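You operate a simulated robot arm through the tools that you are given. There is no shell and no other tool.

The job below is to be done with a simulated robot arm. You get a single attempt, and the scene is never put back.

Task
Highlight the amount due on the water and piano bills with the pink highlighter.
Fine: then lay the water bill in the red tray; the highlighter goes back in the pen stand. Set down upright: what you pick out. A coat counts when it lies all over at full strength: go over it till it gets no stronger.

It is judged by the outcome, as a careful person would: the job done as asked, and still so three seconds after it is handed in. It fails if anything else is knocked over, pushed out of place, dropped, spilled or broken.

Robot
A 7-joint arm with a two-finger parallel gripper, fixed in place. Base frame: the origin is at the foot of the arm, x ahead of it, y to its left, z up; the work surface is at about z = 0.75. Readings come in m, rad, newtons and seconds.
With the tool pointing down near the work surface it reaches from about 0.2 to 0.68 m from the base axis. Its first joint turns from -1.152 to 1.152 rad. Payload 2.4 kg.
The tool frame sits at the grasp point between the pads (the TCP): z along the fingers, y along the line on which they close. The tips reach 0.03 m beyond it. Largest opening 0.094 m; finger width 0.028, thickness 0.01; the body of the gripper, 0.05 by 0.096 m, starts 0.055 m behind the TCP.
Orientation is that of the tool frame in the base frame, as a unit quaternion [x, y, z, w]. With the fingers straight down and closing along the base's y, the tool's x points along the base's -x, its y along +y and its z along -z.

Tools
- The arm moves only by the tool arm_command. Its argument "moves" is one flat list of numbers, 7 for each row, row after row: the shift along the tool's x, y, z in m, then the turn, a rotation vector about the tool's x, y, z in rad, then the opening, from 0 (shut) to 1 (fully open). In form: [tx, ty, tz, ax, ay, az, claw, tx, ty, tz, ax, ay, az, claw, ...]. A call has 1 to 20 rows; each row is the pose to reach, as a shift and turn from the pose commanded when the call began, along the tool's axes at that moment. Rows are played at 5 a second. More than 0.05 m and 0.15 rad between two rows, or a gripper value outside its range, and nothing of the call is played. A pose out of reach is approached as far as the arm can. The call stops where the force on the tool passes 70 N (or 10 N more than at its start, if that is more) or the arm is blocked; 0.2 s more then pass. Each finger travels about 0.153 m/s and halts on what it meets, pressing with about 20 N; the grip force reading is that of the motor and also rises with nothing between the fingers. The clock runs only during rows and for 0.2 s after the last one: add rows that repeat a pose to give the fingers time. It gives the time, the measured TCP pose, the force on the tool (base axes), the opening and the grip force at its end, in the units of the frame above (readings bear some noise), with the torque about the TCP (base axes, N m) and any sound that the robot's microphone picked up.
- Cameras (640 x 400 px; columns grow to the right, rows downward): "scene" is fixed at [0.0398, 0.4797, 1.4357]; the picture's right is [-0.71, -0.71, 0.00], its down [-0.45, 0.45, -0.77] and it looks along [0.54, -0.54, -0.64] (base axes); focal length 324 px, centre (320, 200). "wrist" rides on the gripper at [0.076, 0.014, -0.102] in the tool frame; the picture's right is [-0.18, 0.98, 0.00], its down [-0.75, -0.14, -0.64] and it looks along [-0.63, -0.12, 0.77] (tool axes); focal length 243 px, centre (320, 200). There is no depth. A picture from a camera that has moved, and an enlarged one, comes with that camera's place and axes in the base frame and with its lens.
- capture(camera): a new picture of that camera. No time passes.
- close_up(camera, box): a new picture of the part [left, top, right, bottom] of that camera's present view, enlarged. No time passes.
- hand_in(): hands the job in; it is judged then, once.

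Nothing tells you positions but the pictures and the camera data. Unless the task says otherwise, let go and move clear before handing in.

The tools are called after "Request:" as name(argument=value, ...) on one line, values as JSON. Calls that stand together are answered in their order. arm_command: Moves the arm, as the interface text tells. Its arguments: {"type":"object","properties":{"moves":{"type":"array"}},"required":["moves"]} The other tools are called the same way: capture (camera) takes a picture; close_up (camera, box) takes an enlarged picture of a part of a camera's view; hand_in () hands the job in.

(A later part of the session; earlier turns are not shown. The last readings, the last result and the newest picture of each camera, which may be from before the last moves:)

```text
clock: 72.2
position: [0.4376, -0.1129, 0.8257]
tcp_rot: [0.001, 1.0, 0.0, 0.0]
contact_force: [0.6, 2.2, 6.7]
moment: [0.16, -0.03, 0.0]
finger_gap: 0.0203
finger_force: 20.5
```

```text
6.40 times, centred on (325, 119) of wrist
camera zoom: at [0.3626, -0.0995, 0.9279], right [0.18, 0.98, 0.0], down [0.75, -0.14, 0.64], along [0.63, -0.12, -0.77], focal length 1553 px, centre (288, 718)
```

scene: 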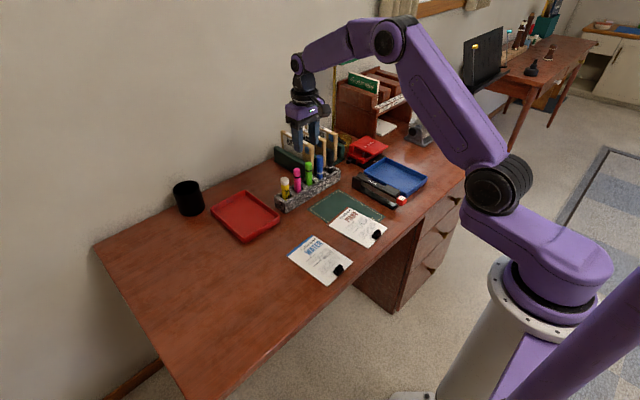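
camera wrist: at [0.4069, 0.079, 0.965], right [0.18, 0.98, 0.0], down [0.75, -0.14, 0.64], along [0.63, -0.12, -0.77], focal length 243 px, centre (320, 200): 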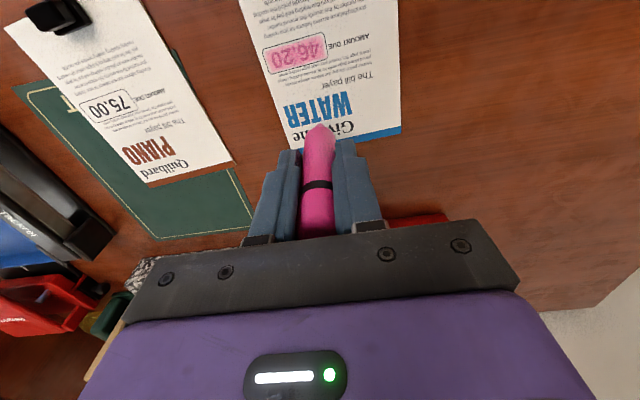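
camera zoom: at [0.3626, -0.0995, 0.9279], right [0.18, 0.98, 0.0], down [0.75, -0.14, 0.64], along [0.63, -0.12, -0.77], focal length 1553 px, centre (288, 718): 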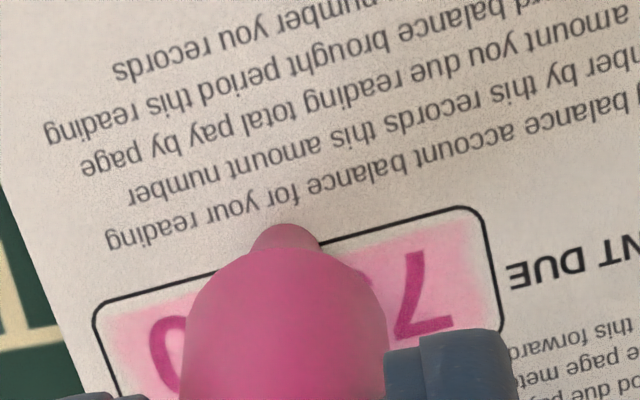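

Contact now holds at about 6.7 N. I'll do one more full serpentine.

Request:
arm_command(moves=[-0.0006, -0.0105, 0.0001, 0, 0, 0, 0.1, -0.0022, -0.0205, 0.0001, 0, 0, 0, 0.1, -0.0072, -0.0205, 0.0002, 0, 0, 0, 0.1, -0.0132, -0.0205, 0.0002, 0, 0, 0, 0.1, -0.0126, -0.0105, 0.0003, 0, 0, 0, 0.1, -0.012, 0, 0.0003, 0, 0, 0, 0.1, -0.0114, 0.0105, 0.0004, 0, 0, 0, 0.1, -0.0108, 0.0205, 0.0004, 0, 0, 0, 0.1, -0.0068, 0.0205, 0.0005, 0, 0, 0, 0.1, -0.0074, 0.0105, 0.0005, 0, 0, 0, 0.1, -0.008, 0, 0.0006, 0, 0, 0, 0.1, -0.0086, -0.0105, 0.0006, 0, 0, 0, 0.1, -0.0092, -0.0205, 0.0007, 0, 0, 0, 0.1, -0.0052, -0.0205, 0.0007, 0, 0, 0, 0.1, -0.0046, -0.0105, 0.0008, 0, 0, 0, 0.1, -0.004, 0, 0.0008, 0, 0, 0, 0.1, -0.0034, 0.0105, 0.0009, 0, 0, 0, 0.1, -0.0028, 0.0205, 0.0009, 0, 0, 0, 0.1, 0.0007, 0.0205, 0.001, 0, 0, 0, 0.1, 0.0001, 0.0105, 0.001, 0, 0, 0, 0.1])

Request:
arm_command(moves=[0, 0, -0.02, 0, 0, 0, 0.1, -0.025, 0, -0.033, 0, 0, 0, 0.1, -0.047, 0, -0.033, 0, 0, 0, 0.1, -0.047, 0, -0.033, 0, 0, 0, 0.1])

Request:
close_up(camera="scene", box=[345, 207, 373, 228])

Request:
capture(camera="wrist")

Request:
close_up(camera="wrist", box=[250, 20, 340, 80])

```text
clock: 76.4
position: [0.4355, -0.1026, 0.8254]
tcp_rot: [-0.002, 1.0, 0.0, -0.002]
contact_force: [-1.0, 4.9, 13.5]
moment: [0.4, 0.0, 0.0]
finger_gap: 0.0203
finger_force: 19.8
```

```text
clock: 77.4
position: [0.484, -0.1037, 0.8563]
tcp_rot: [0.001, 1.0, 0.0, 0.0]
contact_force: [-0.9, -0.6, -0.3]
moment: [0.05, -0.02, 0.03]
finger_gap: 0.0203
finger_force: 19.7
```

```text
16.00 times, centred on (359, 218) of scene
camera zoom: at [0.0398, 0.4797, 1.4357], right [-0.71, -0.71, 0.0], down [-0.45, 0.45, -0.77], along [0.54, -0.54, -0.64], focal length 5176 px, centre (-304, -80)
```

zoom: 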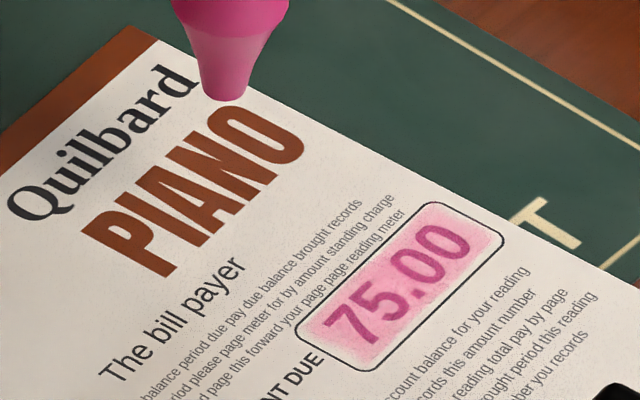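

```text
taken
camera wrist: at [0.4094, -0.0894, 0.9591], right [0.18, 0.98, 0.0], down [0.75, -0.14, 0.64], along [0.63, -0.12, -0.77], focal length 243 px, centre (320, 200)
```

wrist: 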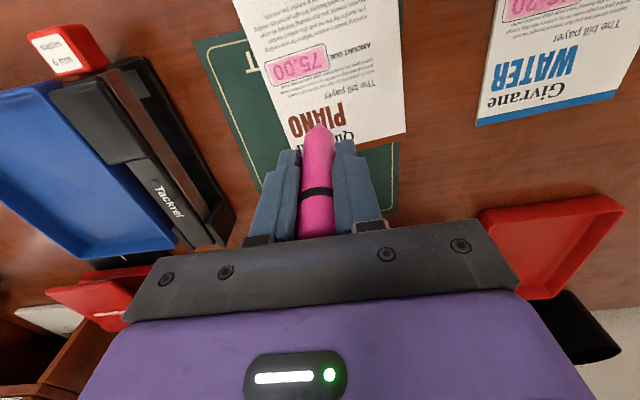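

```text
6.67 times, centred on (295, 50) of wrist
camera zoom: at [0.4094, -0.0894, 0.9591], right [0.18, 0.98, 0.0], down [0.75, -0.14, 0.64], along [0.63, -0.12, -0.77], focal length 1618 px, centre (487, 1200)
```

zoom: 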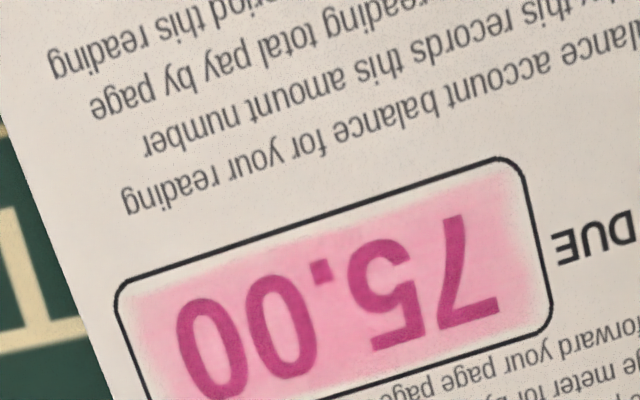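

The coat looks even across the whole amount. I'll do one more pass, weighted to the "00" side, and then compare.

Request:
arm_command(moves=[0.025, 0, 0.002, 0, 0, 0, 0.1, 0.045, -0.005, 0.02, 0, 0, 0, 0.1, 0.0409, -0.0105, 0.03, 0, 0, 0, 0.1, 0.0409, -0.0105, 0.0326, 0, 0, 0, 0.1, 0.0403, -0.021, 0.0328, 0, 0, 0, 0.1, 0.0397, -0.031, 0.0329, 0, 0, 0, 0.1, 0.0337, -0.031, 0.0329, 0, 0, 0, 0.1, 0.0343, -0.021, 0.033, 0, 0, 0, 0.1, 0.0349, -0.0105, 0.0331, 0, 0, 0, 0.1, 0.0379, -0.0105, 0.0331, 0, 0, 0, 0.1, 0.0373, -0.021, 0.0332, 0, 0, 0, 0.1, 0.0367, -0.031, 0.0332, 0, 0, 0, 0.1, 0.0427, -0.031, 0.0333, 0, 0, 0, 0.1, 0.0433, -0.021, 0.0334, 0, 0, 0, 0.1, 0.0439, -0.0105, 0.0334, 0, 0, 0, 0.1, 0.0469, -0.0105, 0.0335, 0, 0, 0, 0.1, 0.0463, -0.021, 0.0335, 0, 0, 0, 0.1, 0.0457, -0.031, 0.0336, 0, 0, 0, 0.1, 0.0457, -0.031, 0.0336, 0, 0, 0, 0.1])

Request:
arm_command(moves=[0, 0, -0.02, 0, 0, 0, 0.1, -0.023, 0.015, -0.0336, 0, 0, 0, 0.1, -0.0457, 0.031, -0.0336, 0, 0, 0, 0.1, -0.0457, 0.031, -0.0336, 0, 0, 0, 0.1])

Request:
close_up(camera="scene", box=[345, 207, 373, 228])

Request:
close_up(camera="wrist", box=[250, 20, 340, 80])

```text
clock: 81.4
position: [0.4386, -0.1345, 0.8257]
tcp_rot: [0.0, 1.0, 0.0, 0.0]
contact_force: [0.1, 0.6, 3.1]
moment: [0.1, 0.03, 0.02]
finger_gap: 0.0204
finger_force: 20.3
```

```text
clock: 82.4
position: [0.4834, -0.1032, 0.8573]
tcp_rot: [0.0, 1.0, 0.0, 0.0]
contact_force: [0.2, 0.3, 0.2]
moment: [0.0, 0.02, 0.01]
finger_gap: 0.02
finger_force: 20.3
```

```text
16.00 times, centred on (359, 218) of scene
camera zoom: at [0.0398, 0.4797, 1.4357], right [-0.71, -0.71, 0.0], down [-0.45, 0.45, -0.77], along [0.54, -0.54, -0.64], focal length 5176 px, centre (-304, -80)
```

zoom: 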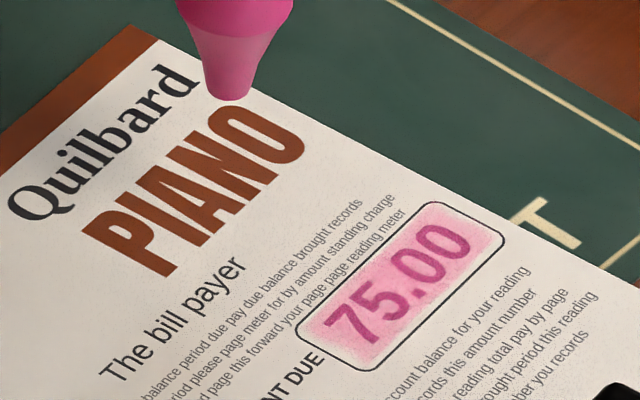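

```text
6.67 times, centred on (295, 50) of wrist
camera zoom: at [0.4083, -0.0894, 0.9598], right [0.18, 0.98, 0.0], down [0.75, -0.14, 0.64], along [0.63, -0.12, -0.77], focal length 1618 px, centre (487, 1200)
```

zoom: 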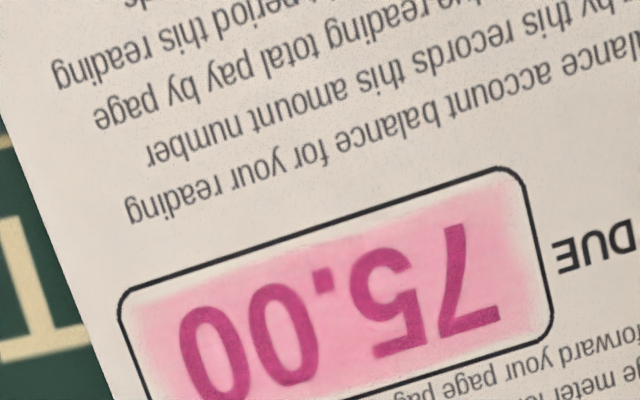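

One more complete pass to confirm it gets no stronger.

Request:
arm_command(moves=[0.02, -0.015, 0.005, 0, 0, 0, 0.1, 0.0457, -0.031, 0.025, 0, 0, 0, 0.1, 0.0457, -0.031, 0.0336, 0, 0, 0, 0.1, 0.0457, -0.031, 0.0339, 0, 0, 0, 0.1, 0.0397, -0.031, 0.0339, 0, 0, 0, 0.1, 0.0337, -0.031, 0.034, 0, 0, 0, 0.1, 0.0343, -0.021, 0.034, 0, 0, 0, 0.1, 0.0349, -0.0105, 0.0341, 0, 0, 0, 0.1, 0.0356, 0, 0.0341, 0, 0, 0, 0.1, 0.0362, 0.01, 0.0342, 0, 0, 0, 0.1, 0.0422, 0.01, 0.0342, 0, 0, 0, 0.1, 0.0416, 0, 0.0343, 0, 0, 0, 0.1, 0.0409, -0.0105, 0.0343, 0, 0, 0, 0.1, 0.0403, -0.021, 0.0344, 0, 0, 0, 0.1, 0.0443, -0.021, 0.0344, 0, 0, 0, 0.1, 0.0449, -0.0105, 0.0345, 0, 0, 0, 0.1, 0.0466, 0, 0.0345, 0, 0, 0, 0.1, 0.0472, 0.01, 0.0346, 0, 0, 0, 0.1, 0.0479, 0, 0.0346, 0, 0, 0, 0.1, 0.0472, -0.0105, 0.0346, 0, 0, 0, 0.1])

Request:
arm_command(moves=[-0.0006, -0.0105, 0.0001, 0, 0, 0, 0.1, -0.0006, -0.0105, -0.02, 0, 0, 0, 0.1, -0.023, 0.0, -0.0346, 0, 0, 0, 0.1, -0.0472, 0.0105, -0.0346, 0, 0, 0, 0.1, -0.0472, 0.0105, -0.0346, 0, 0, 0, 0.1])

Request:
close_up(camera="scene", box=[345, 207, 373, 228])

Request:
close_up(camera="wrist", box=[250, 20, 340, 80])

Request:
close_up(camera="scene", box=[300, 195, 400, 285])

```text
clock: 86.6
position: [0.436, -0.1136, 0.8229]
tcp_rot: [0.001, 1.0, -0.001, -0.001]
contact_force: [-0.5, -0.2, -1.1]
moment: [0.01, -0.02, -0.01]
finger_gap: 0.0202
finger_force: 20.2
```

```text
clock: 87.8
position: [0.4847, -0.1045, 0.8591]
tcp_rot: [0.0, 1.0, -0.001, 0.0]
contact_force: [-0.2, 0.1, -0.4]
moment: [0.02, 0.0, -0.01]
finger_gap: 0.0203
finger_force: 20.2
```

```text
16.00 times, centred on (359, 218) of scene
camera zoom: at [0.0398, 0.4797, 1.4357], right [-0.71, -0.71, 0.0], down [-0.45, 0.45, -0.77], along [0.54, -0.54, -0.64], focal length 5176 px, centre (-304, -80)
```

zoom: 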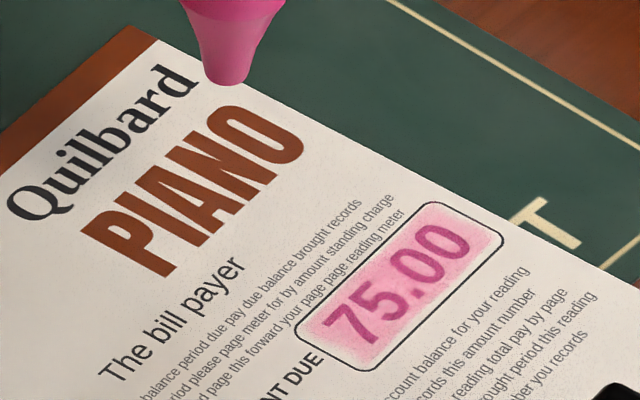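

```text
6.67 times, centred on (295, 50) of wrist
camera zoom: at [0.4101, -0.0901, 0.9603], right [0.18, 0.98, 0.0], down [0.75, -0.14, 0.64], along [0.63, -0.12, -0.77], focal length 1618 px, centre (487, 1200)
```

zoom: 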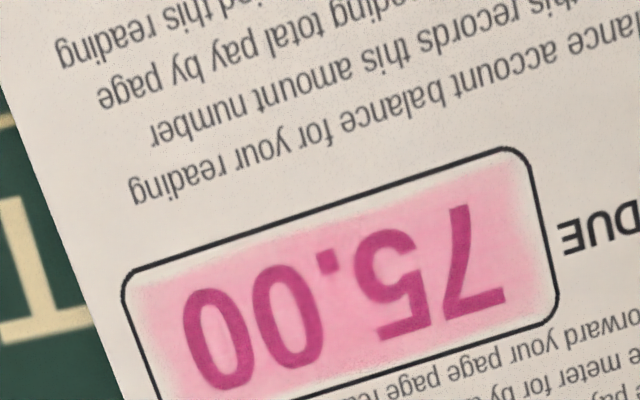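

```text
4.44 times, centred on (350, 240) of scene
camera zoom: at [0.0398, 0.4797, 1.4357], right [-0.71, -0.71, 0.0], down [-0.45, 0.45, -0.77], along [0.54, -0.54, -0.64], focal length 1438 px, centre (187, 22)
```

zoom: 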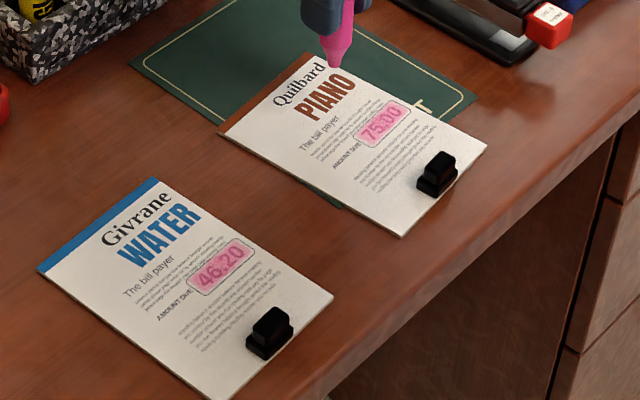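

Both amounts look evenly pink with no further change. I'll check each at the highest zoom before putting the pen away.

Request:
close_up(camera="scene", box=[356, 212, 370, 224])

Request:
close_up(camera="scene", box=[322, 246, 336, 258])

Request:
close_up(camera="wrist", box=[262, 38, 332, 84])

```text
16.00 times, centred on (363, 218) of scene
camera zoom: at [0.0398, 0.4797, 1.4357], right [-0.71, -0.71, 0.0], down [-0.45, 0.45, -0.77], along [0.54, -0.54, -0.64], focal length 5176 px, centre (-368, -88)
```

zoom: 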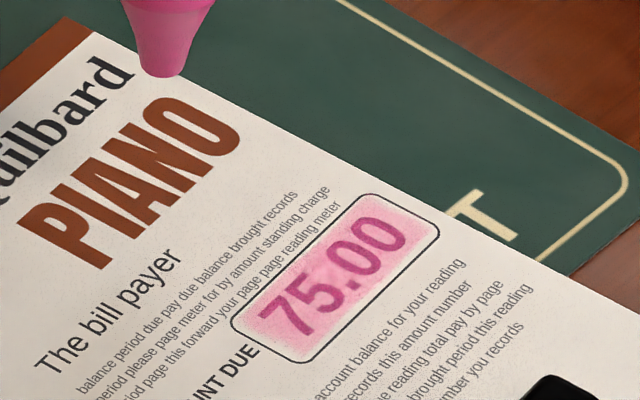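

```text
16.00 times, centred on (329, 252) of scene
camera zoom: at [0.0398, 0.4797, 1.4357], right [-0.71, -0.71, 0.0], down [-0.45, 0.45, -0.77], along [0.54, -0.54, -0.64], focal length 5176 px, centre (176, -632)
```

zoom: 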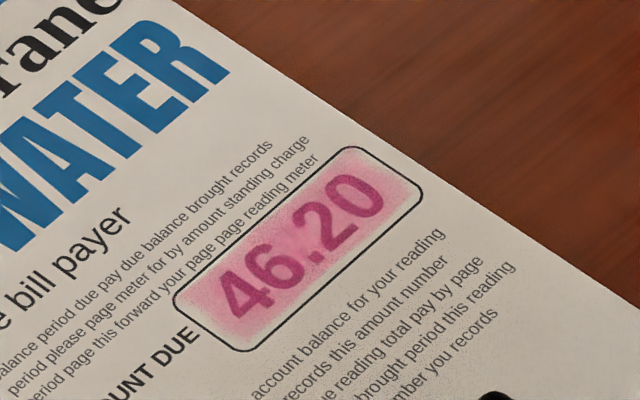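

```text
8.70 times, centred on (297, 61) of wrist
camera zoom: at [0.4101, -0.0901, 0.9603], right [0.18, 0.98, 0.0], down [0.75, -0.14, 0.64], along [0.63, -0.12, -0.77], focal length 2110 px, centre (520, 1409)
```

zoom: 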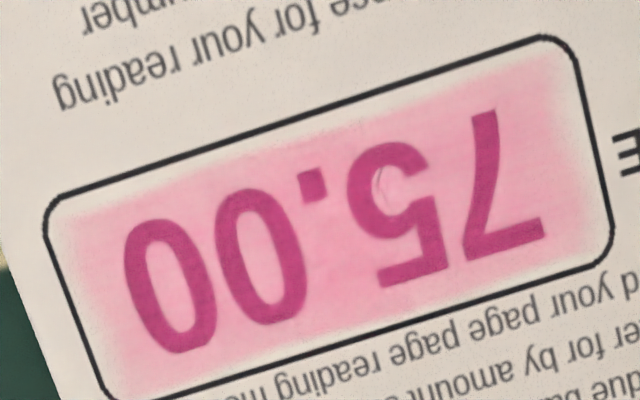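

Both coats are uniform and match, so highlighting is done. Next I return the highlighter: first raise and move short of the stand to look at the empty slot.

Request:
arm_command(moves=[0, 0, -0.04, 0, 0, 0, 0.1, 0, 0, -0.08, 0, 0, 0, 0.1, 0, 0, -0.108, 0, 0, 0, 0.1, -0.035, 0.015, -0.108, 0, 0, 0, 0.1, -0.07, 0.03, -0.108, 0, 0, 0, 0.1, -0.105, 0.045, -0.108, 0, 0, 0, 0.1, -0.125, 0.054, -0.108, 0, 0, 0, 0.1, -0.125, 0.054, -0.108, 0, 0, 0, 0.1])

Request:
close_up(camera="scene", box=[268, 150, 328, 215])

Request:
close_up(camera="scene", box=[285, 110, 345, 190])

Request:
close_up(camera="wrist", box=[200, 70, 420, 210])

```text
clock: 89.6
position: [0.6092, -0.0499, 0.9651]
tcp_rot: [0.0, 1.0, 0.0, 0.0]
contact_force: [1.1, -0.4, 0.5]
moment: [0.0, -0.01, -0.03]
finger_gap: 0.0202
finger_force: 19.7
```

```text
6.15 times, centred on (298, 182) of scene
camera zoom: at [0.0398, 0.4797, 1.4357], right [-0.71, -0.71, 0.0], down [-0.45, 0.45, -0.77], along [0.54, -0.54, -0.64], focal length 1991 px, centre (455, 308)
```

zoom: 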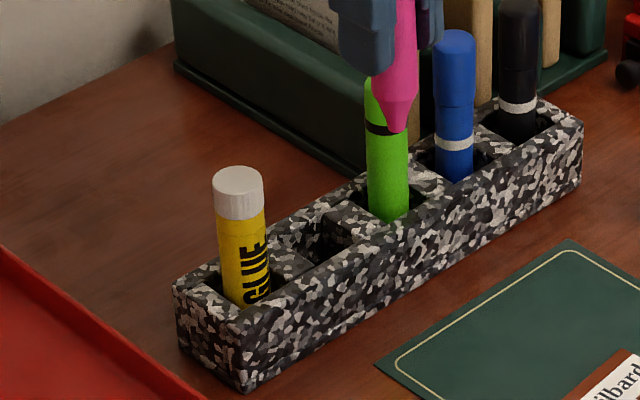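

```text
5.00 times, centred on (315, 150) of scene
camera zoom: at [0.0398, 0.4797, 1.4357], right [-0.71, -0.71, 0.0], down [-0.45, 0.45, -0.77], along [0.54, -0.54, -0.64], focal length 1618 px, centre (345, 450)
```

zoom: 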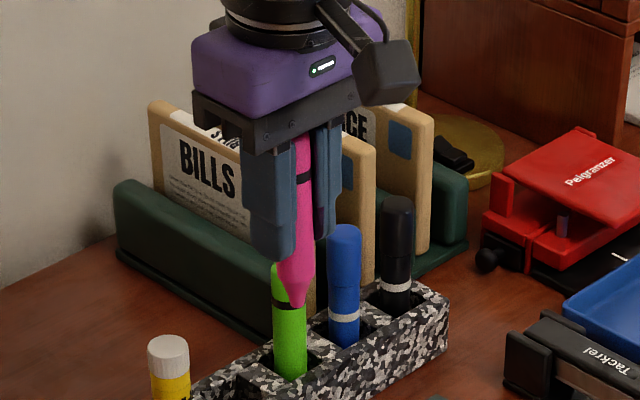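

```text
2.86 times, centred on (310, 140) of wrist
camera zoom: at [0.5344, -0.0347, 1.0674], right [0.18, 0.98, 0.0], down [0.75, -0.14, 0.64], along [0.63, -0.12, -0.77], focal length 693 px, centre (349, 371)
```

zoom: 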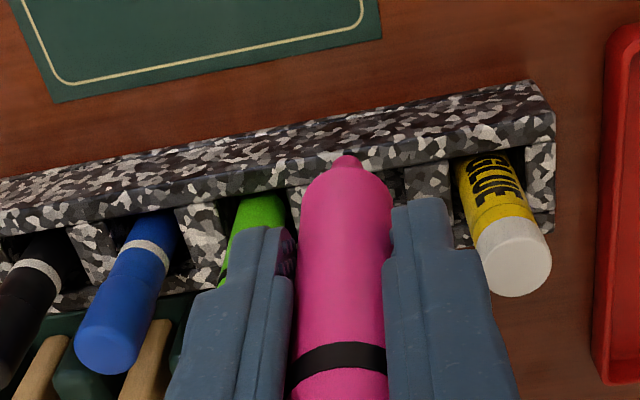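

The pen is still vertical and hangs about 0.069 m below the TCP. I'll move over the original slot position (0.670, -0.0505) and lower it in.

Request:
arm_command(moves=[-0.03, 0, 0, 0, 0, 0, 0.1, -0.061, 0, 0, 0, 0, 0, 0.1, -0.061, 0, 0, 0, 0, 0, 0.1, -0.061, 0, 0.03, 0, 0, 0, 0.1, -0.061, 0, 0.06, 0, 0, 0, 0.1, -0.061, 0, 0.06, 0, 0, 0, 0.1])

Request:
close_up(camera="scene", box=[268, 130, 338, 215])

Request:
close_up(camera="wrist", box=[200, 70, 420, 210])

```text
clock: 91.0
position: [0.6695, -0.0495, 0.9061]
tcp_rot: [-0.001, 1.0, 0.0, 0.0]
contact_force: [-0.1, 0.0, -0.2]
moment: [0.02, 0.03, -0.01]
finger_gap: 0.02
finger_force: 20.0
```

```text
4.71 times, centred on (303, 172) of scene
camera zoom: at [0.0398, 0.4797, 1.4357], right [-0.71, -0.71, 0.0], down [-0.45, 0.45, -0.77], along [0.54, -0.54, -0.64], focal length 1522 px, centre (400, 329)
```

zoom: 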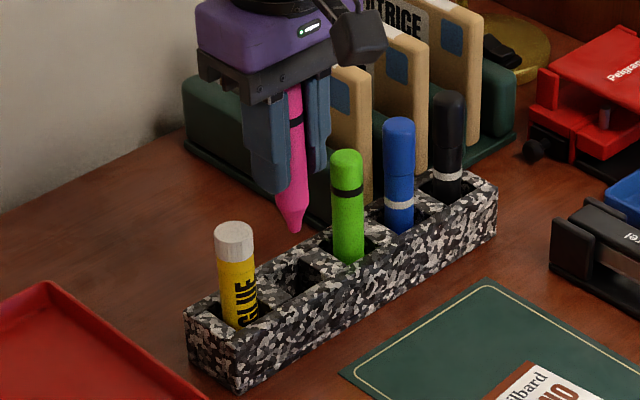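

```text
2.86 times, centred on (310, 140) of wrist
camera zoom: at [0.5946, -0.0353, 1.0072], right [0.18, 0.98, 0.0], down [0.75, -0.14, 0.64], along [0.63, -0.12, -0.77], focal length 693 px, centre (349, 371)
```

zoom: 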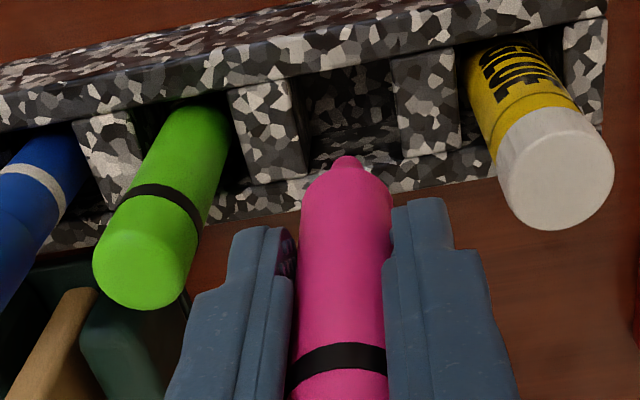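

The pen leans about 3–5° in the grip, with its top toward the base. I'll rotate the tool slightly about y to straighten it and shift a little in x before lowering.

Request:
arm_command(moves=[-0.002, 0, 0, 0, 0.025, 0, 0.1, -0.004, 0, 0, 0, 0.05, 0, 0.1, -0.004, 0, 0, 0, 0.05, 0, 0.1])

Request:
close_up(camera="scene", box=[283, 140, 313, 190])

Request:
close_up(camera="wrist", box=[200, 70, 420, 210])

```text
clock: 91.8
position: [0.6741, -0.0487, 0.9077]
tcp_rot: [0.001, 1.0, -0.001, -0.025]
contact_force: [-0.5, -1.1, 0.2]
moment: [0.0, -0.01, -0.02]
finger_gap: 0.0202
finger_force: 19.8
```

```text
8.00 times, centred on (298, 165) of scene
camera zoom: at [0.0398, 0.4797, 1.4357], right [-0.71, -0.71, 0.0], down [-0.45, 0.45, -0.77], along [0.54, -0.54, -0.64], focal length 2588 px, centre (496, 480)
```

zoom: 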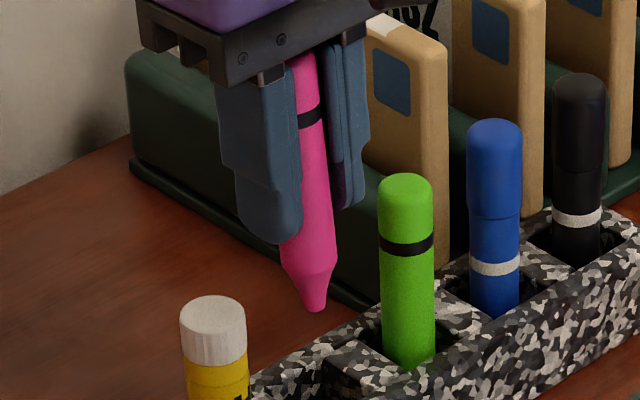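

```text
2.86 times, centred on (310, 140) of wrist
camera zoom: at [0.6044, -0.0353, 1.0117], right [0.18, 0.98, -0.01], down [0.79, -0.14, 0.6], along [0.59, -0.12, -0.8], focal length 693 px, centre (349, 371)
```

zoom: 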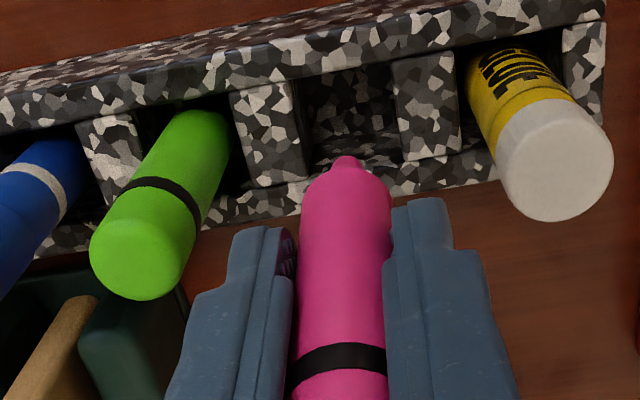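

Allowing for the finger hiding part of the pen, it was actually vertical before, so I'll undo that rotation and return to the slot centre.

Request:
arm_command(moves=[0.0015, 0, 0, 0, -0.025, 0, 0.1, 0.003, -0.001, 0, 0, -0.05, 0, 0.1, 0.003, -0.001, 0, 0, -0.05, 0, 0.1])

Request:
close_up(camera="scene", box=[283, 140, 313, 190])

Request:
close_up(camera="wrist", box=[200, 70, 420, 210])

```text
clock: 92.6
position: [0.6716, -0.0497, 0.9075]
tcp_rot: [0.0, 1.0, 0.0, 0.0]
contact_force: [-0.6, -0.3, 0.2]
moment: [-0.03, -0.02, -0.03]
finger_gap: 0.0204
finger_force: 20.1
```

```text
8.00 times, centred on (298, 165) of scene
camera zoom: at [0.0398, 0.4797, 1.4357], right [-0.71, -0.71, 0.0], down [-0.45, 0.45, -0.77], along [0.54, -0.54, -0.64], focal length 2588 px, centre (496, 480)
```

zoom: 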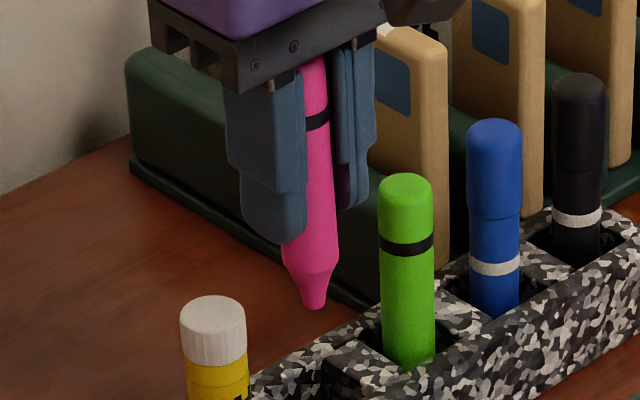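

```text
2.86 times, centred on (310, 140) of wrist
camera zoom: at [0.5967, -0.036, 1.0086], right [0.18, 0.98, 0.0], down [0.75, -0.14, 0.64], along [0.63, -0.12, -0.77], focal length 693 px, centre (349, 371)
```

zoom: 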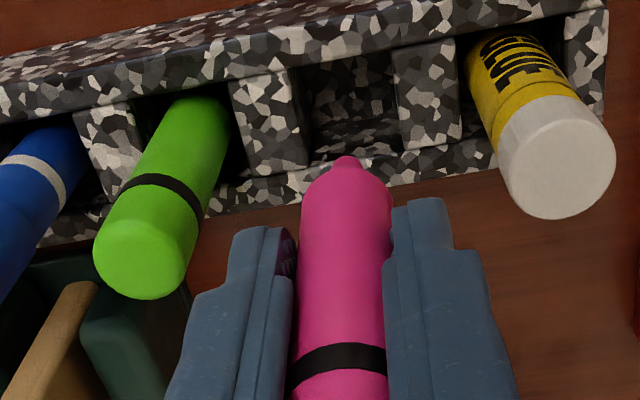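

The pen is vertical and centred over the slot. I'll lower it in.

Request:
arm_command(moves=[0, 0, 0.025, 0, 0, 0, 0.1, 0, 0, 0.05, 0, 0, 0, 0.1, 0, 0, 0.065, 0, 0, 0, 0.1, 0, 0, 0.072, 0, 0, 0, 0.1, 0, 0, 0.072, 0, 0, 0, 0.1])

Request:
close_up(camera="scene", box=[268, 140, 338, 215])

Request:
close_up(camera="wrist", box=[200, 70, 420, 210])

```text
clock: 93.8
position: [0.6722, -0.0503, 0.8327]
tcp_rot: [0.001, 1.0, 0.0, 0.0]
contact_force: [0.0, -0.1, 0.4]
moment: [-0.01, 0.01, 0.04]
finger_gap: 0.0204
finger_force: 20.2
```

```text
5.33 times, centred on (303, 178) of scene
camera zoom: at [0.0398, 0.4797, 1.4357], right [-0.71, -0.71, 0.0], down [-0.45, 0.45, -0.77], along [0.54, -0.54, -0.64], focal length 1725 px, centre (411, 320)
```

zoom: 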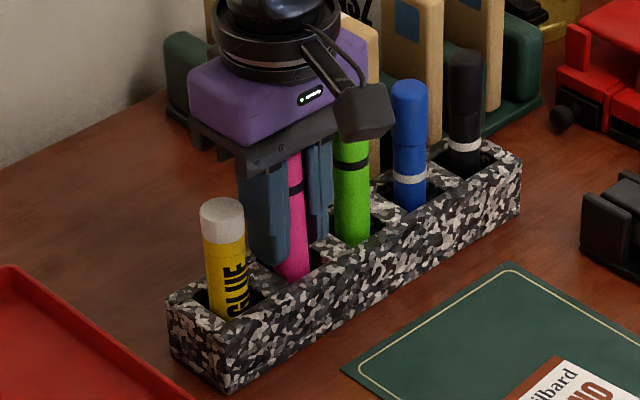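

```text
2.86 times, centred on (310, 140) of wrist
camera zoom: at [0.597, -0.0356, 0.9347], right [0.18, 0.98, 0.0], down [0.75, -0.14, 0.64], along [0.63, -0.12, -0.77], focal length 693 px, centre (349, 371)
```

zoom: 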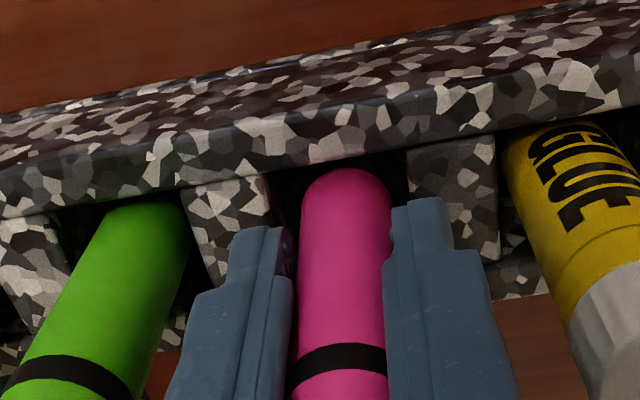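

It's in the slot, centred. I'll step down until it touches the floor.

Request:
arm_command(moves=[0, 0, 0.002, 0, 0, 0, 0.1, 0, 0, 0.004, 0, 0, 0, 0.1, 0, 0, 0.004, 0, 0, 0, 0.1])

```text
clock: 94.6
position: [0.6701, -0.0497, 0.8289]
tcp_rot: [0.0, 1.0, 0.0, 0.001]
contact_force: [0.1, -0.5, -0.7]
moment: [-0.02, 0.01, 0.0]
finger_gap: 0.0205
finger_force: 20.0
```

Request:
arm_command(moves=[0, 0, 0.001, 0, 0, 0, 0.1, 0, 0, 0.0018, 0, 0, 0, 0.1, 0, 0, 0.0018, 0, 0, 0, 0.1])

```text
clock: 95.4
position: [0.6708, -0.0507, 0.8276]
tcp_rot: [0.0, 1.0, 0.0, 0.0]
contact_force: [-1.3, 0.0, 2.1]
moment: [0.01, 0.01, 0.03]
finger_gap: 0.0202
finger_force: 19.9
```

Request:
arm_command(moves=[0, 0, 0.0005, 0, 0, 0, 0.1, 0, 0, 0.0005, 0, 0, 0, 0.1])

```text
clock: 96.0
position: [0.6721, -0.0496, 0.8275]
tcp_rot: [0.0, 1.0, 0.0, 0.0]
contact_force: [-0.8, -0.2, 4.2]
moment: [0.02, 0.11, -0.08]
finger_gap: 0.0201
finger_force: 19.9
```

The nib is resting on the slot floor (4 N). I'll back off a touch and open the fingers gently to 0.04 m.

Request:
arm_command(moves=[0, 0, -0.0004, 0, 0, 0, 0.2, 0, 0, -0.0004, 0, 0, 0, 0.24, 0, 0, -0.0004, 0, 0, 0, 0.28, 0, 0, -0.0004, 0, 0, 0, 0.34, 0, 0, -0.0004, 0, 0, 0, 0.42, 0, 0, -0.0004, 0, 0, 0, 0.42])

Request:
close_up(camera="wrist", box=[200, 70, 420, 210])

Request:
close_up(camera="scene", box=[268, 140, 338, 215])

```text
clock: 97.4
position: [0.6724, -0.0487, 0.827]
tcp_rot: [-0.001, 1.0, 0.0, 0.001]
contact_force: [0.2, -0.7, 0.0]
moment: [-0.03, 0.01, 0.0]
finger_gap: 0.0392
finger_force: 0.0
```

```text
2.86 times, centred on (310, 140) of wrist
camera zoom: at [0.597, -0.0356, 0.9294], right [0.18, 0.98, 0.0], down [0.75, -0.14, 0.64], along [0.63, -0.12, -0.77], focal length 693 px, centre (349, 371)
```

zoom: 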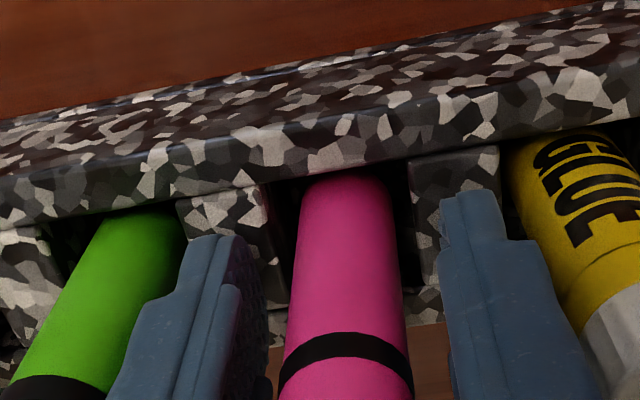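

```text
5.33 times, centred on (303, 178) of scene
camera zoom: at [0.0398, 0.4797, 1.4357], right [-0.71, -0.71, 0.0], down [-0.45, 0.45, -0.77], along [0.54, -0.54, -0.64], focal length 1725 px, centre (411, 320)
```

zoom: 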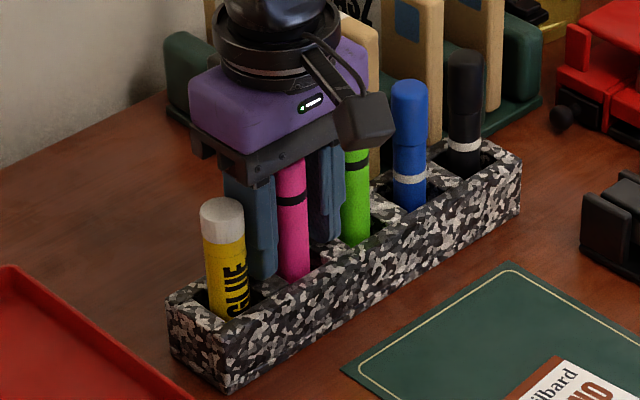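

Released and it stands. I'll retract straight up.

Request:
arm_command(moves=[0, 0, -0.02, 0, 0, 0, 0.42, 0, 0, -0.05, 0, 0, 0, 0.42, 0, 0, -0.09, 0, 0, 0, 0.42, 0, 0, -0.13, 0, 0, 0, 0.42, 0.04, 0, -0.14, 0, 0, 0, 0.42, 0.04, 0, -0.14, 0, 0, 0, 0.42])

Request:
close_up(camera="scene", box=[258, 130, 348, 220])

Request:
close_up(camera="wrist", box=[180, 70, 420, 220])

```text
clock: 98.8
position: [0.6325, -0.0503, 0.9695]
tcp_rot: [0.0, 1.0, 0.0, 0.001]
contact_force: [0.6, -0.2, -0.2]
moment: [0.0, 0.01, -0.01]
finger_gap: 0.0396
finger_force: 0.2
```

```text
4.44 times, centred on (303, 175) of scene
camera zoom: at [0.0398, 0.4797, 1.4357], right [-0.71, -0.71, 0.0], down [-0.45, 0.45, -0.77], along [0.54, -0.54, -0.64], focal length 1438 px, centre (396, 311)
```

zoom: 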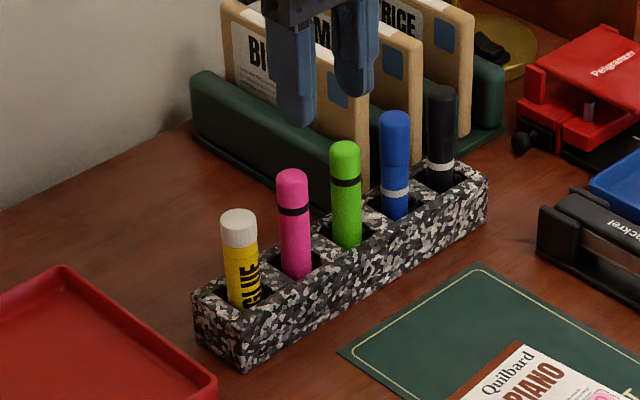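

```text
2.67 times, centred on (300, 145) of wrist
camera zoom: at [0.5576, -0.0361, 1.0725], right [0.18, 0.98, 0.0], down [0.75, -0.14, 0.64], along [0.63, -0.12, -0.77], focal length 647 px, centre (373, 347)
```

zoom: 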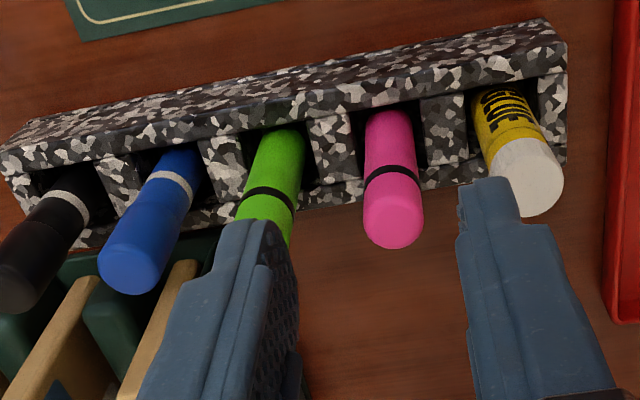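

The highlighter is back upright exactly where it was, and its neighbours are undisturbed. Next is the water bill: I'll look closely at its clip and the tray.

Request:
close_up(camera="scene", box=[322, 252, 352, 282])

Request:
close_up(camera="scene", box=[280, 228, 360, 293])

Request:
close_up(camera="scene", box=[170, 175, 290, 250])

```text
13.33 times, centred on (337, 267) of scene
camera zoom: at [0.0398, 0.4797, 1.4357], right [-0.71, -0.71, 0.0], down [-0.45, 0.45, -0.77], along [0.54, -0.54, -0.64], focal length 4314 px, centre (93, -693)
```

zoom: 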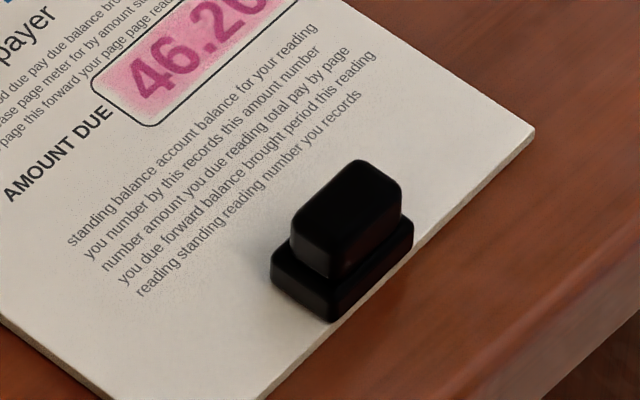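

```text
6.15 times, centred on (320, 260) of scene
camera zoom: at [0.0398, 0.4797, 1.4357], right [-0.71, -0.71, 0.0], down [-0.45, 0.45, -0.77], along [0.54, -0.54, -0.64], focal length 1991 px, centre (320, -172)
```

zoom: 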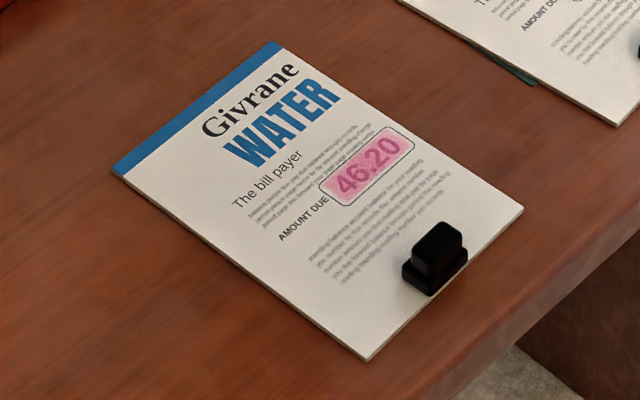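

```text
5.33 times, centred on (230, 212) of scene
camera zoom: at [0.0398, 0.4797, 1.4357], right [-0.71, -0.71, 0.0], down [-0.45, 0.45, -0.77], along [0.54, -0.54, -0.64], focal length 1725 px, centre (800, 133)
```

zoom: 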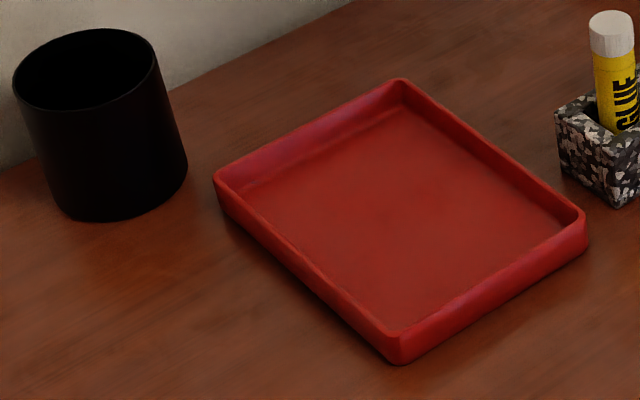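

The clip's upper block is about 0.0205 × 0.0105 m, centred near (0.3755, 0.0747), with its top at z≈0.773. The bill is yawed about 3°, and the tray (square to the axes) is centred near (0.7225, 0.1235). I'll move above the clip with the tool yawed 3° to match.

Request:
arm_command(moves=[0.0367, 0.0179, 0.005, 0, 0, -0.008, 0.42, 0.0734, 0.0357, 0.012, 0, 0, -0.016, 0.42, 0.1101, 0.0536, 0.025, 0, 0, -0.024, 0.45, 0.1469, 0.0714, 0.038, 0, 0, -0.032, 0.5, 0.1836, 0.0893, 0.055, 0, 0, -0.04, 0.53, 0.2203, 0.1071, 0.072, 0, 0, -0.048, 0.53, 0.257, 0.125, 0.09, 0, 0, -0.054, 0.53, 0.257, 0.125, 0.09, 0, 0, -0.054, 0.53])

Request:
capture(camera="wrist")

Request:
close_up(camera="scene", box=[300, 200, 380, 290])

```text
clock: 100.6
position: [0.3727, 0.0743, 0.8779]
tcp_rot: [-0.027, 1.0, 0.0, 0.0]
contact_force: [-0.3, 0.3, 0.3]
moment: [0.02, 0.04, 0.03]
finger_gap: 0.0498
finger_force: 0.1
```

```text
taken
camera wrist: at [0.2975, 0.084, 0.9801], right [0.13, 0.99, 0.0], down [0.76, -0.1, 0.64], along [0.64, -0.08, -0.77], focal length 243 px, centre (320, 200)
```

wrist: 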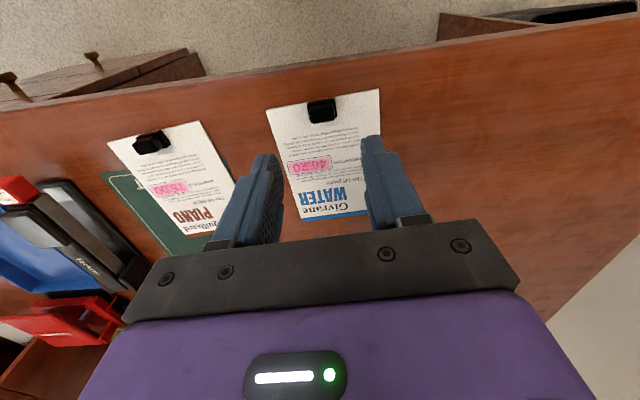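

```text
4.44 times, centred on (340, 245) of scene
camera zoom: at [0.0397, 0.4797, 1.4357], right [-0.71, -0.71, 0.0], down [-0.45, 0.45, -0.77], along [0.54, -0.54, -0.64], focal length 1438 px, centre (231, 0)
```

zoom: 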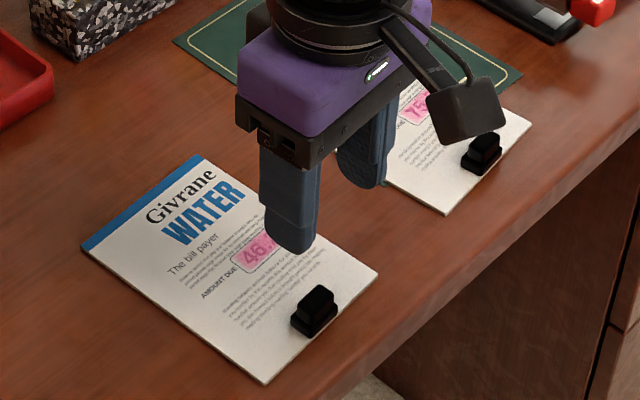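

Request:
close_up(camera="wrist", box=[280, 80, 370, 150])

```text
5.71 times, centred on (325, 115) of wrist
camera zoom: at [0.2975, 0.084, 0.9801], right [0.13, 0.99, 0.0], down [0.76, -0.1, 0.64], along [0.64, -0.08, -0.77], focal length 1386 px, centre (291, 686)
```

zoom: 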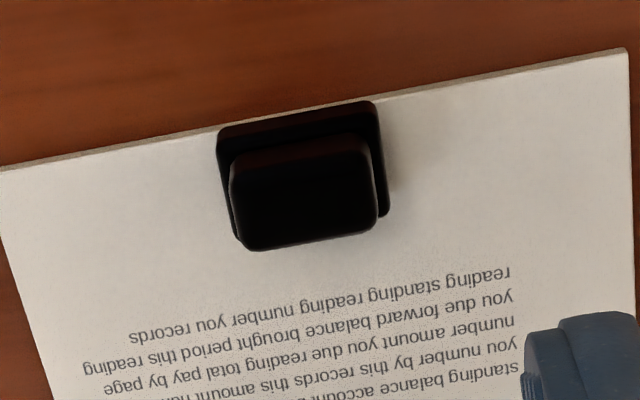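

The clip sits flush with the bill's near edge, centred near (0.375, 0.0757). I'll shift about 2.5 mm forward, descend until the fingers flank the upper block, and check.

Request:
arm_command(moves=[-0.0025, 0.001, 0.03, 0, 0, 0, 0.53, -0.0025, 0.001, 0.06, 0, 0, 0, 0.53, -0.0025, 0.001, 0.078, 0, 0, 0, 0.53, -0.0025, 0.001, 0.078, 0, 0, 0, 0.53])

Request:
close_up(camera="scene", box=[315, 235, 365, 285])

Request:
close_up(camera="wrist", box=[240, 80, 400, 200])

```text
clock: 101.6
position: [0.3769, 0.0777, 0.7989]
tcp_rot: [-0.028, 1.0, 0.0, 0.001]
contact_force: [0.3, 0.0, -0.2]
moment: [-0.02, -0.02, -0.01]
finger_gap: 0.0495
finger_force: 0.0
```

```text
8.00 times, centred on (340, 260) of scene
camera zoom: at [0.0398, 0.4797, 1.4357], right [-0.71, -0.71, 0.0], down [-0.45, 0.45, -0.77], along [0.54, -0.54, -0.64], focal length 2588 px, centre (160, -280)
```

zoom: 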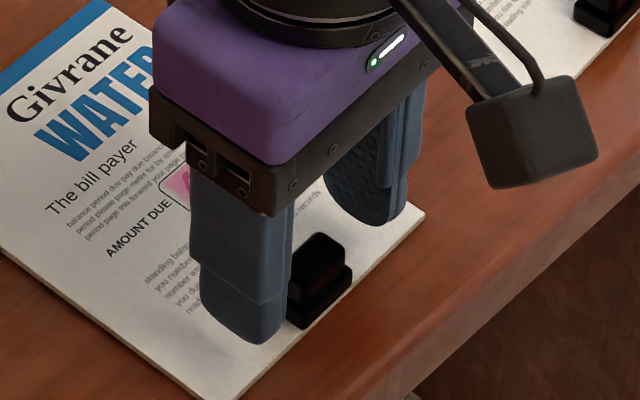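

```text
3.33 times, centred on (320, 140) of wrist
camera zoom: at [0.301, 0.0876, 0.9015], right [0.13, 0.99, 0.0], down [0.76, -0.1, 0.64], along [0.64, -0.08, -0.77], focal length 809 px, centre (320, 400)
```

zoom: 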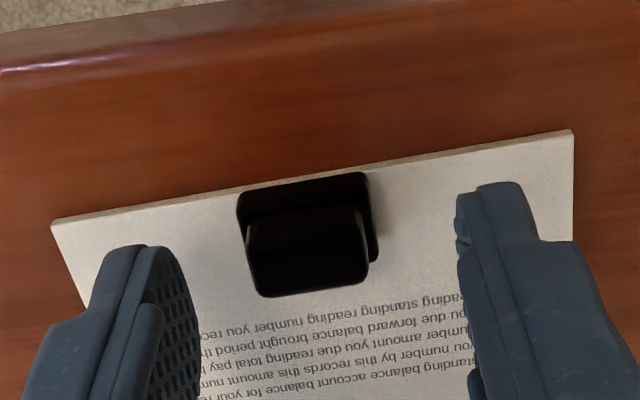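

The fingers flank the clip well. I'll lower 4 mm more and check height again.

Request:
arm_command(moves=[0.0015, -0.001, 0.002, 0, 0, 0, 0.53, 0.0015, -0.001, 0.004, 0, 0, 0, 0.53, 0.0015, -0.001, 0.004, 0, 0, 0, 0.53])

Request:
close_up(camera="scene", box=[322, 250, 352, 280])

Request:
close_up(camera="wrist", box=[240, 80, 400, 200])

```text
clock: 102.4
position: [0.3756, 0.0758, 0.7955]
tcp_rot: [-0.027, 1.0, 0.0, 0.0]
contact_force: [0.3, -0.1, 0.5]
moment: [-0.01, -0.01, 0.0]
finger_gap: 0.0499
finger_force: 0.0
```

```text
13.33 times, centred on (337, 265) of scene
camera zoom: at [0.0398, 0.4797, 1.4357], right [-0.71, -0.71, 0.0], down [-0.45, 0.45, -0.77], along [0.54, -0.54, -0.64], focal length 4314 px, centre (93, -667)
```

zoom: 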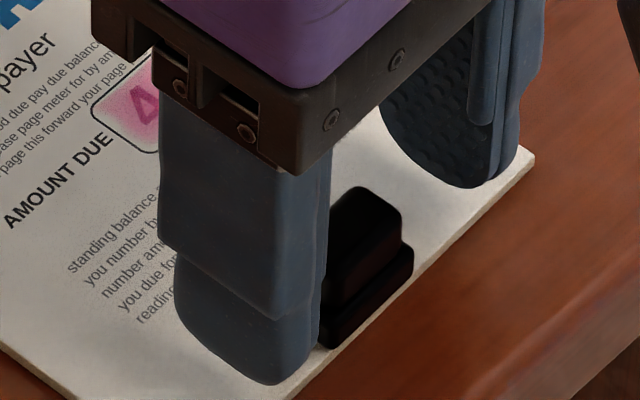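

```text
3.33 times, centred on (320, 140) of wrist
camera zoom: at [0.2992, 0.0855, 0.8979], right [0.13, 0.99, 0.0], down [0.76, -0.1, 0.64], along [0.64, -0.08, -0.77], focal length 809 px, centre (320, 400)
```

zoom: 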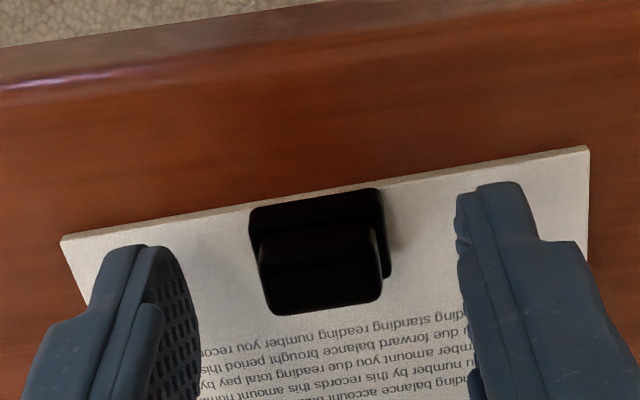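

The tips are now low, beside the clip's wider base. I'll rise about 6 mm so the pads take the upper block squarely, then close.

Request:
arm_command(moves=[0, 0, -0.006, 0, 0, 0, 0.53, 0, 0, -0.006, 0, 0, 0, 0.4, 0, 0, -0.006, 0, 0, 0, 0.3, 0, 0, -0.006, 0, 0, 0, 0.2, 0, 0, -0.006, 0, 0, 0, 0.1, 0, 0, -0.006, 0, 0, 0, 0.1, 0, 0, -0.006, 0, 0, 0, 0.1])

Request:
close_up(camera="scene", box=[315, 235, 365, 285])

Request:
close_up(camera="wrist", box=[240, 80, 400, 200])

```text
clock: 104.0
position: [0.3763, 0.0754, 0.8017]
tcp_rot: [-0.028, 1.0, 0.0, 0.0]
contact_force: [0.5, -0.3, 0.0]
moment: [0.02, 0.0, 0.0]
finger_gap: 0.0212
finger_force: 20.2
```

```text
8.00 times, centred on (340, 260) of scene
camera zoom: at [0.0398, 0.4797, 1.4357], right [-0.71, -0.71, 0.0], down [-0.45, 0.45, -0.77], along [0.54, -0.54, -0.64], focal length 2588 px, centre (160, -280)
```

zoom: 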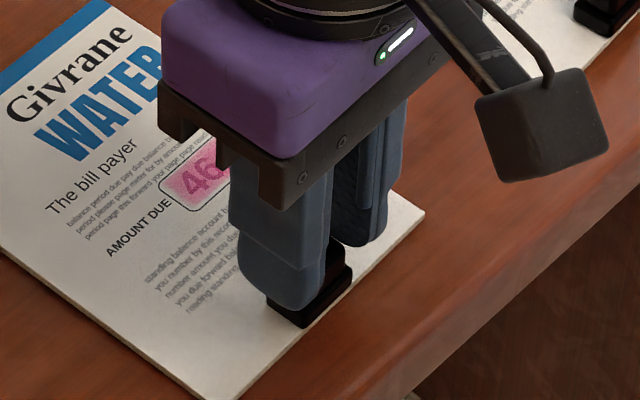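

```text
3.33 times, centred on (320, 140) of wrist
camera zoom: at [0.2997, 0.0855, 0.9036], right [0.13, 0.99, 0.0], down [0.76, -0.1, 0.64], along [0.64, -0.08, -0.77], focal length 809 px, centre (320, 400)
```

zoom: 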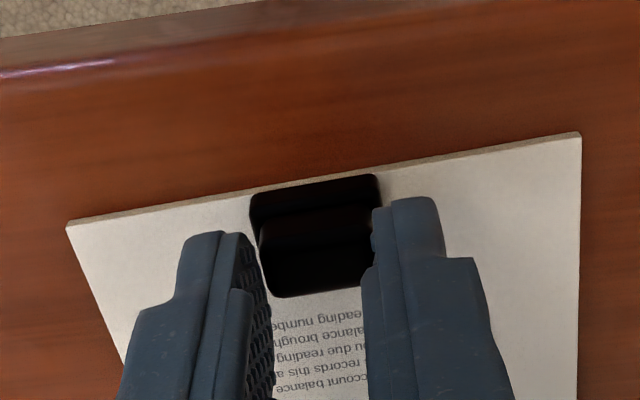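

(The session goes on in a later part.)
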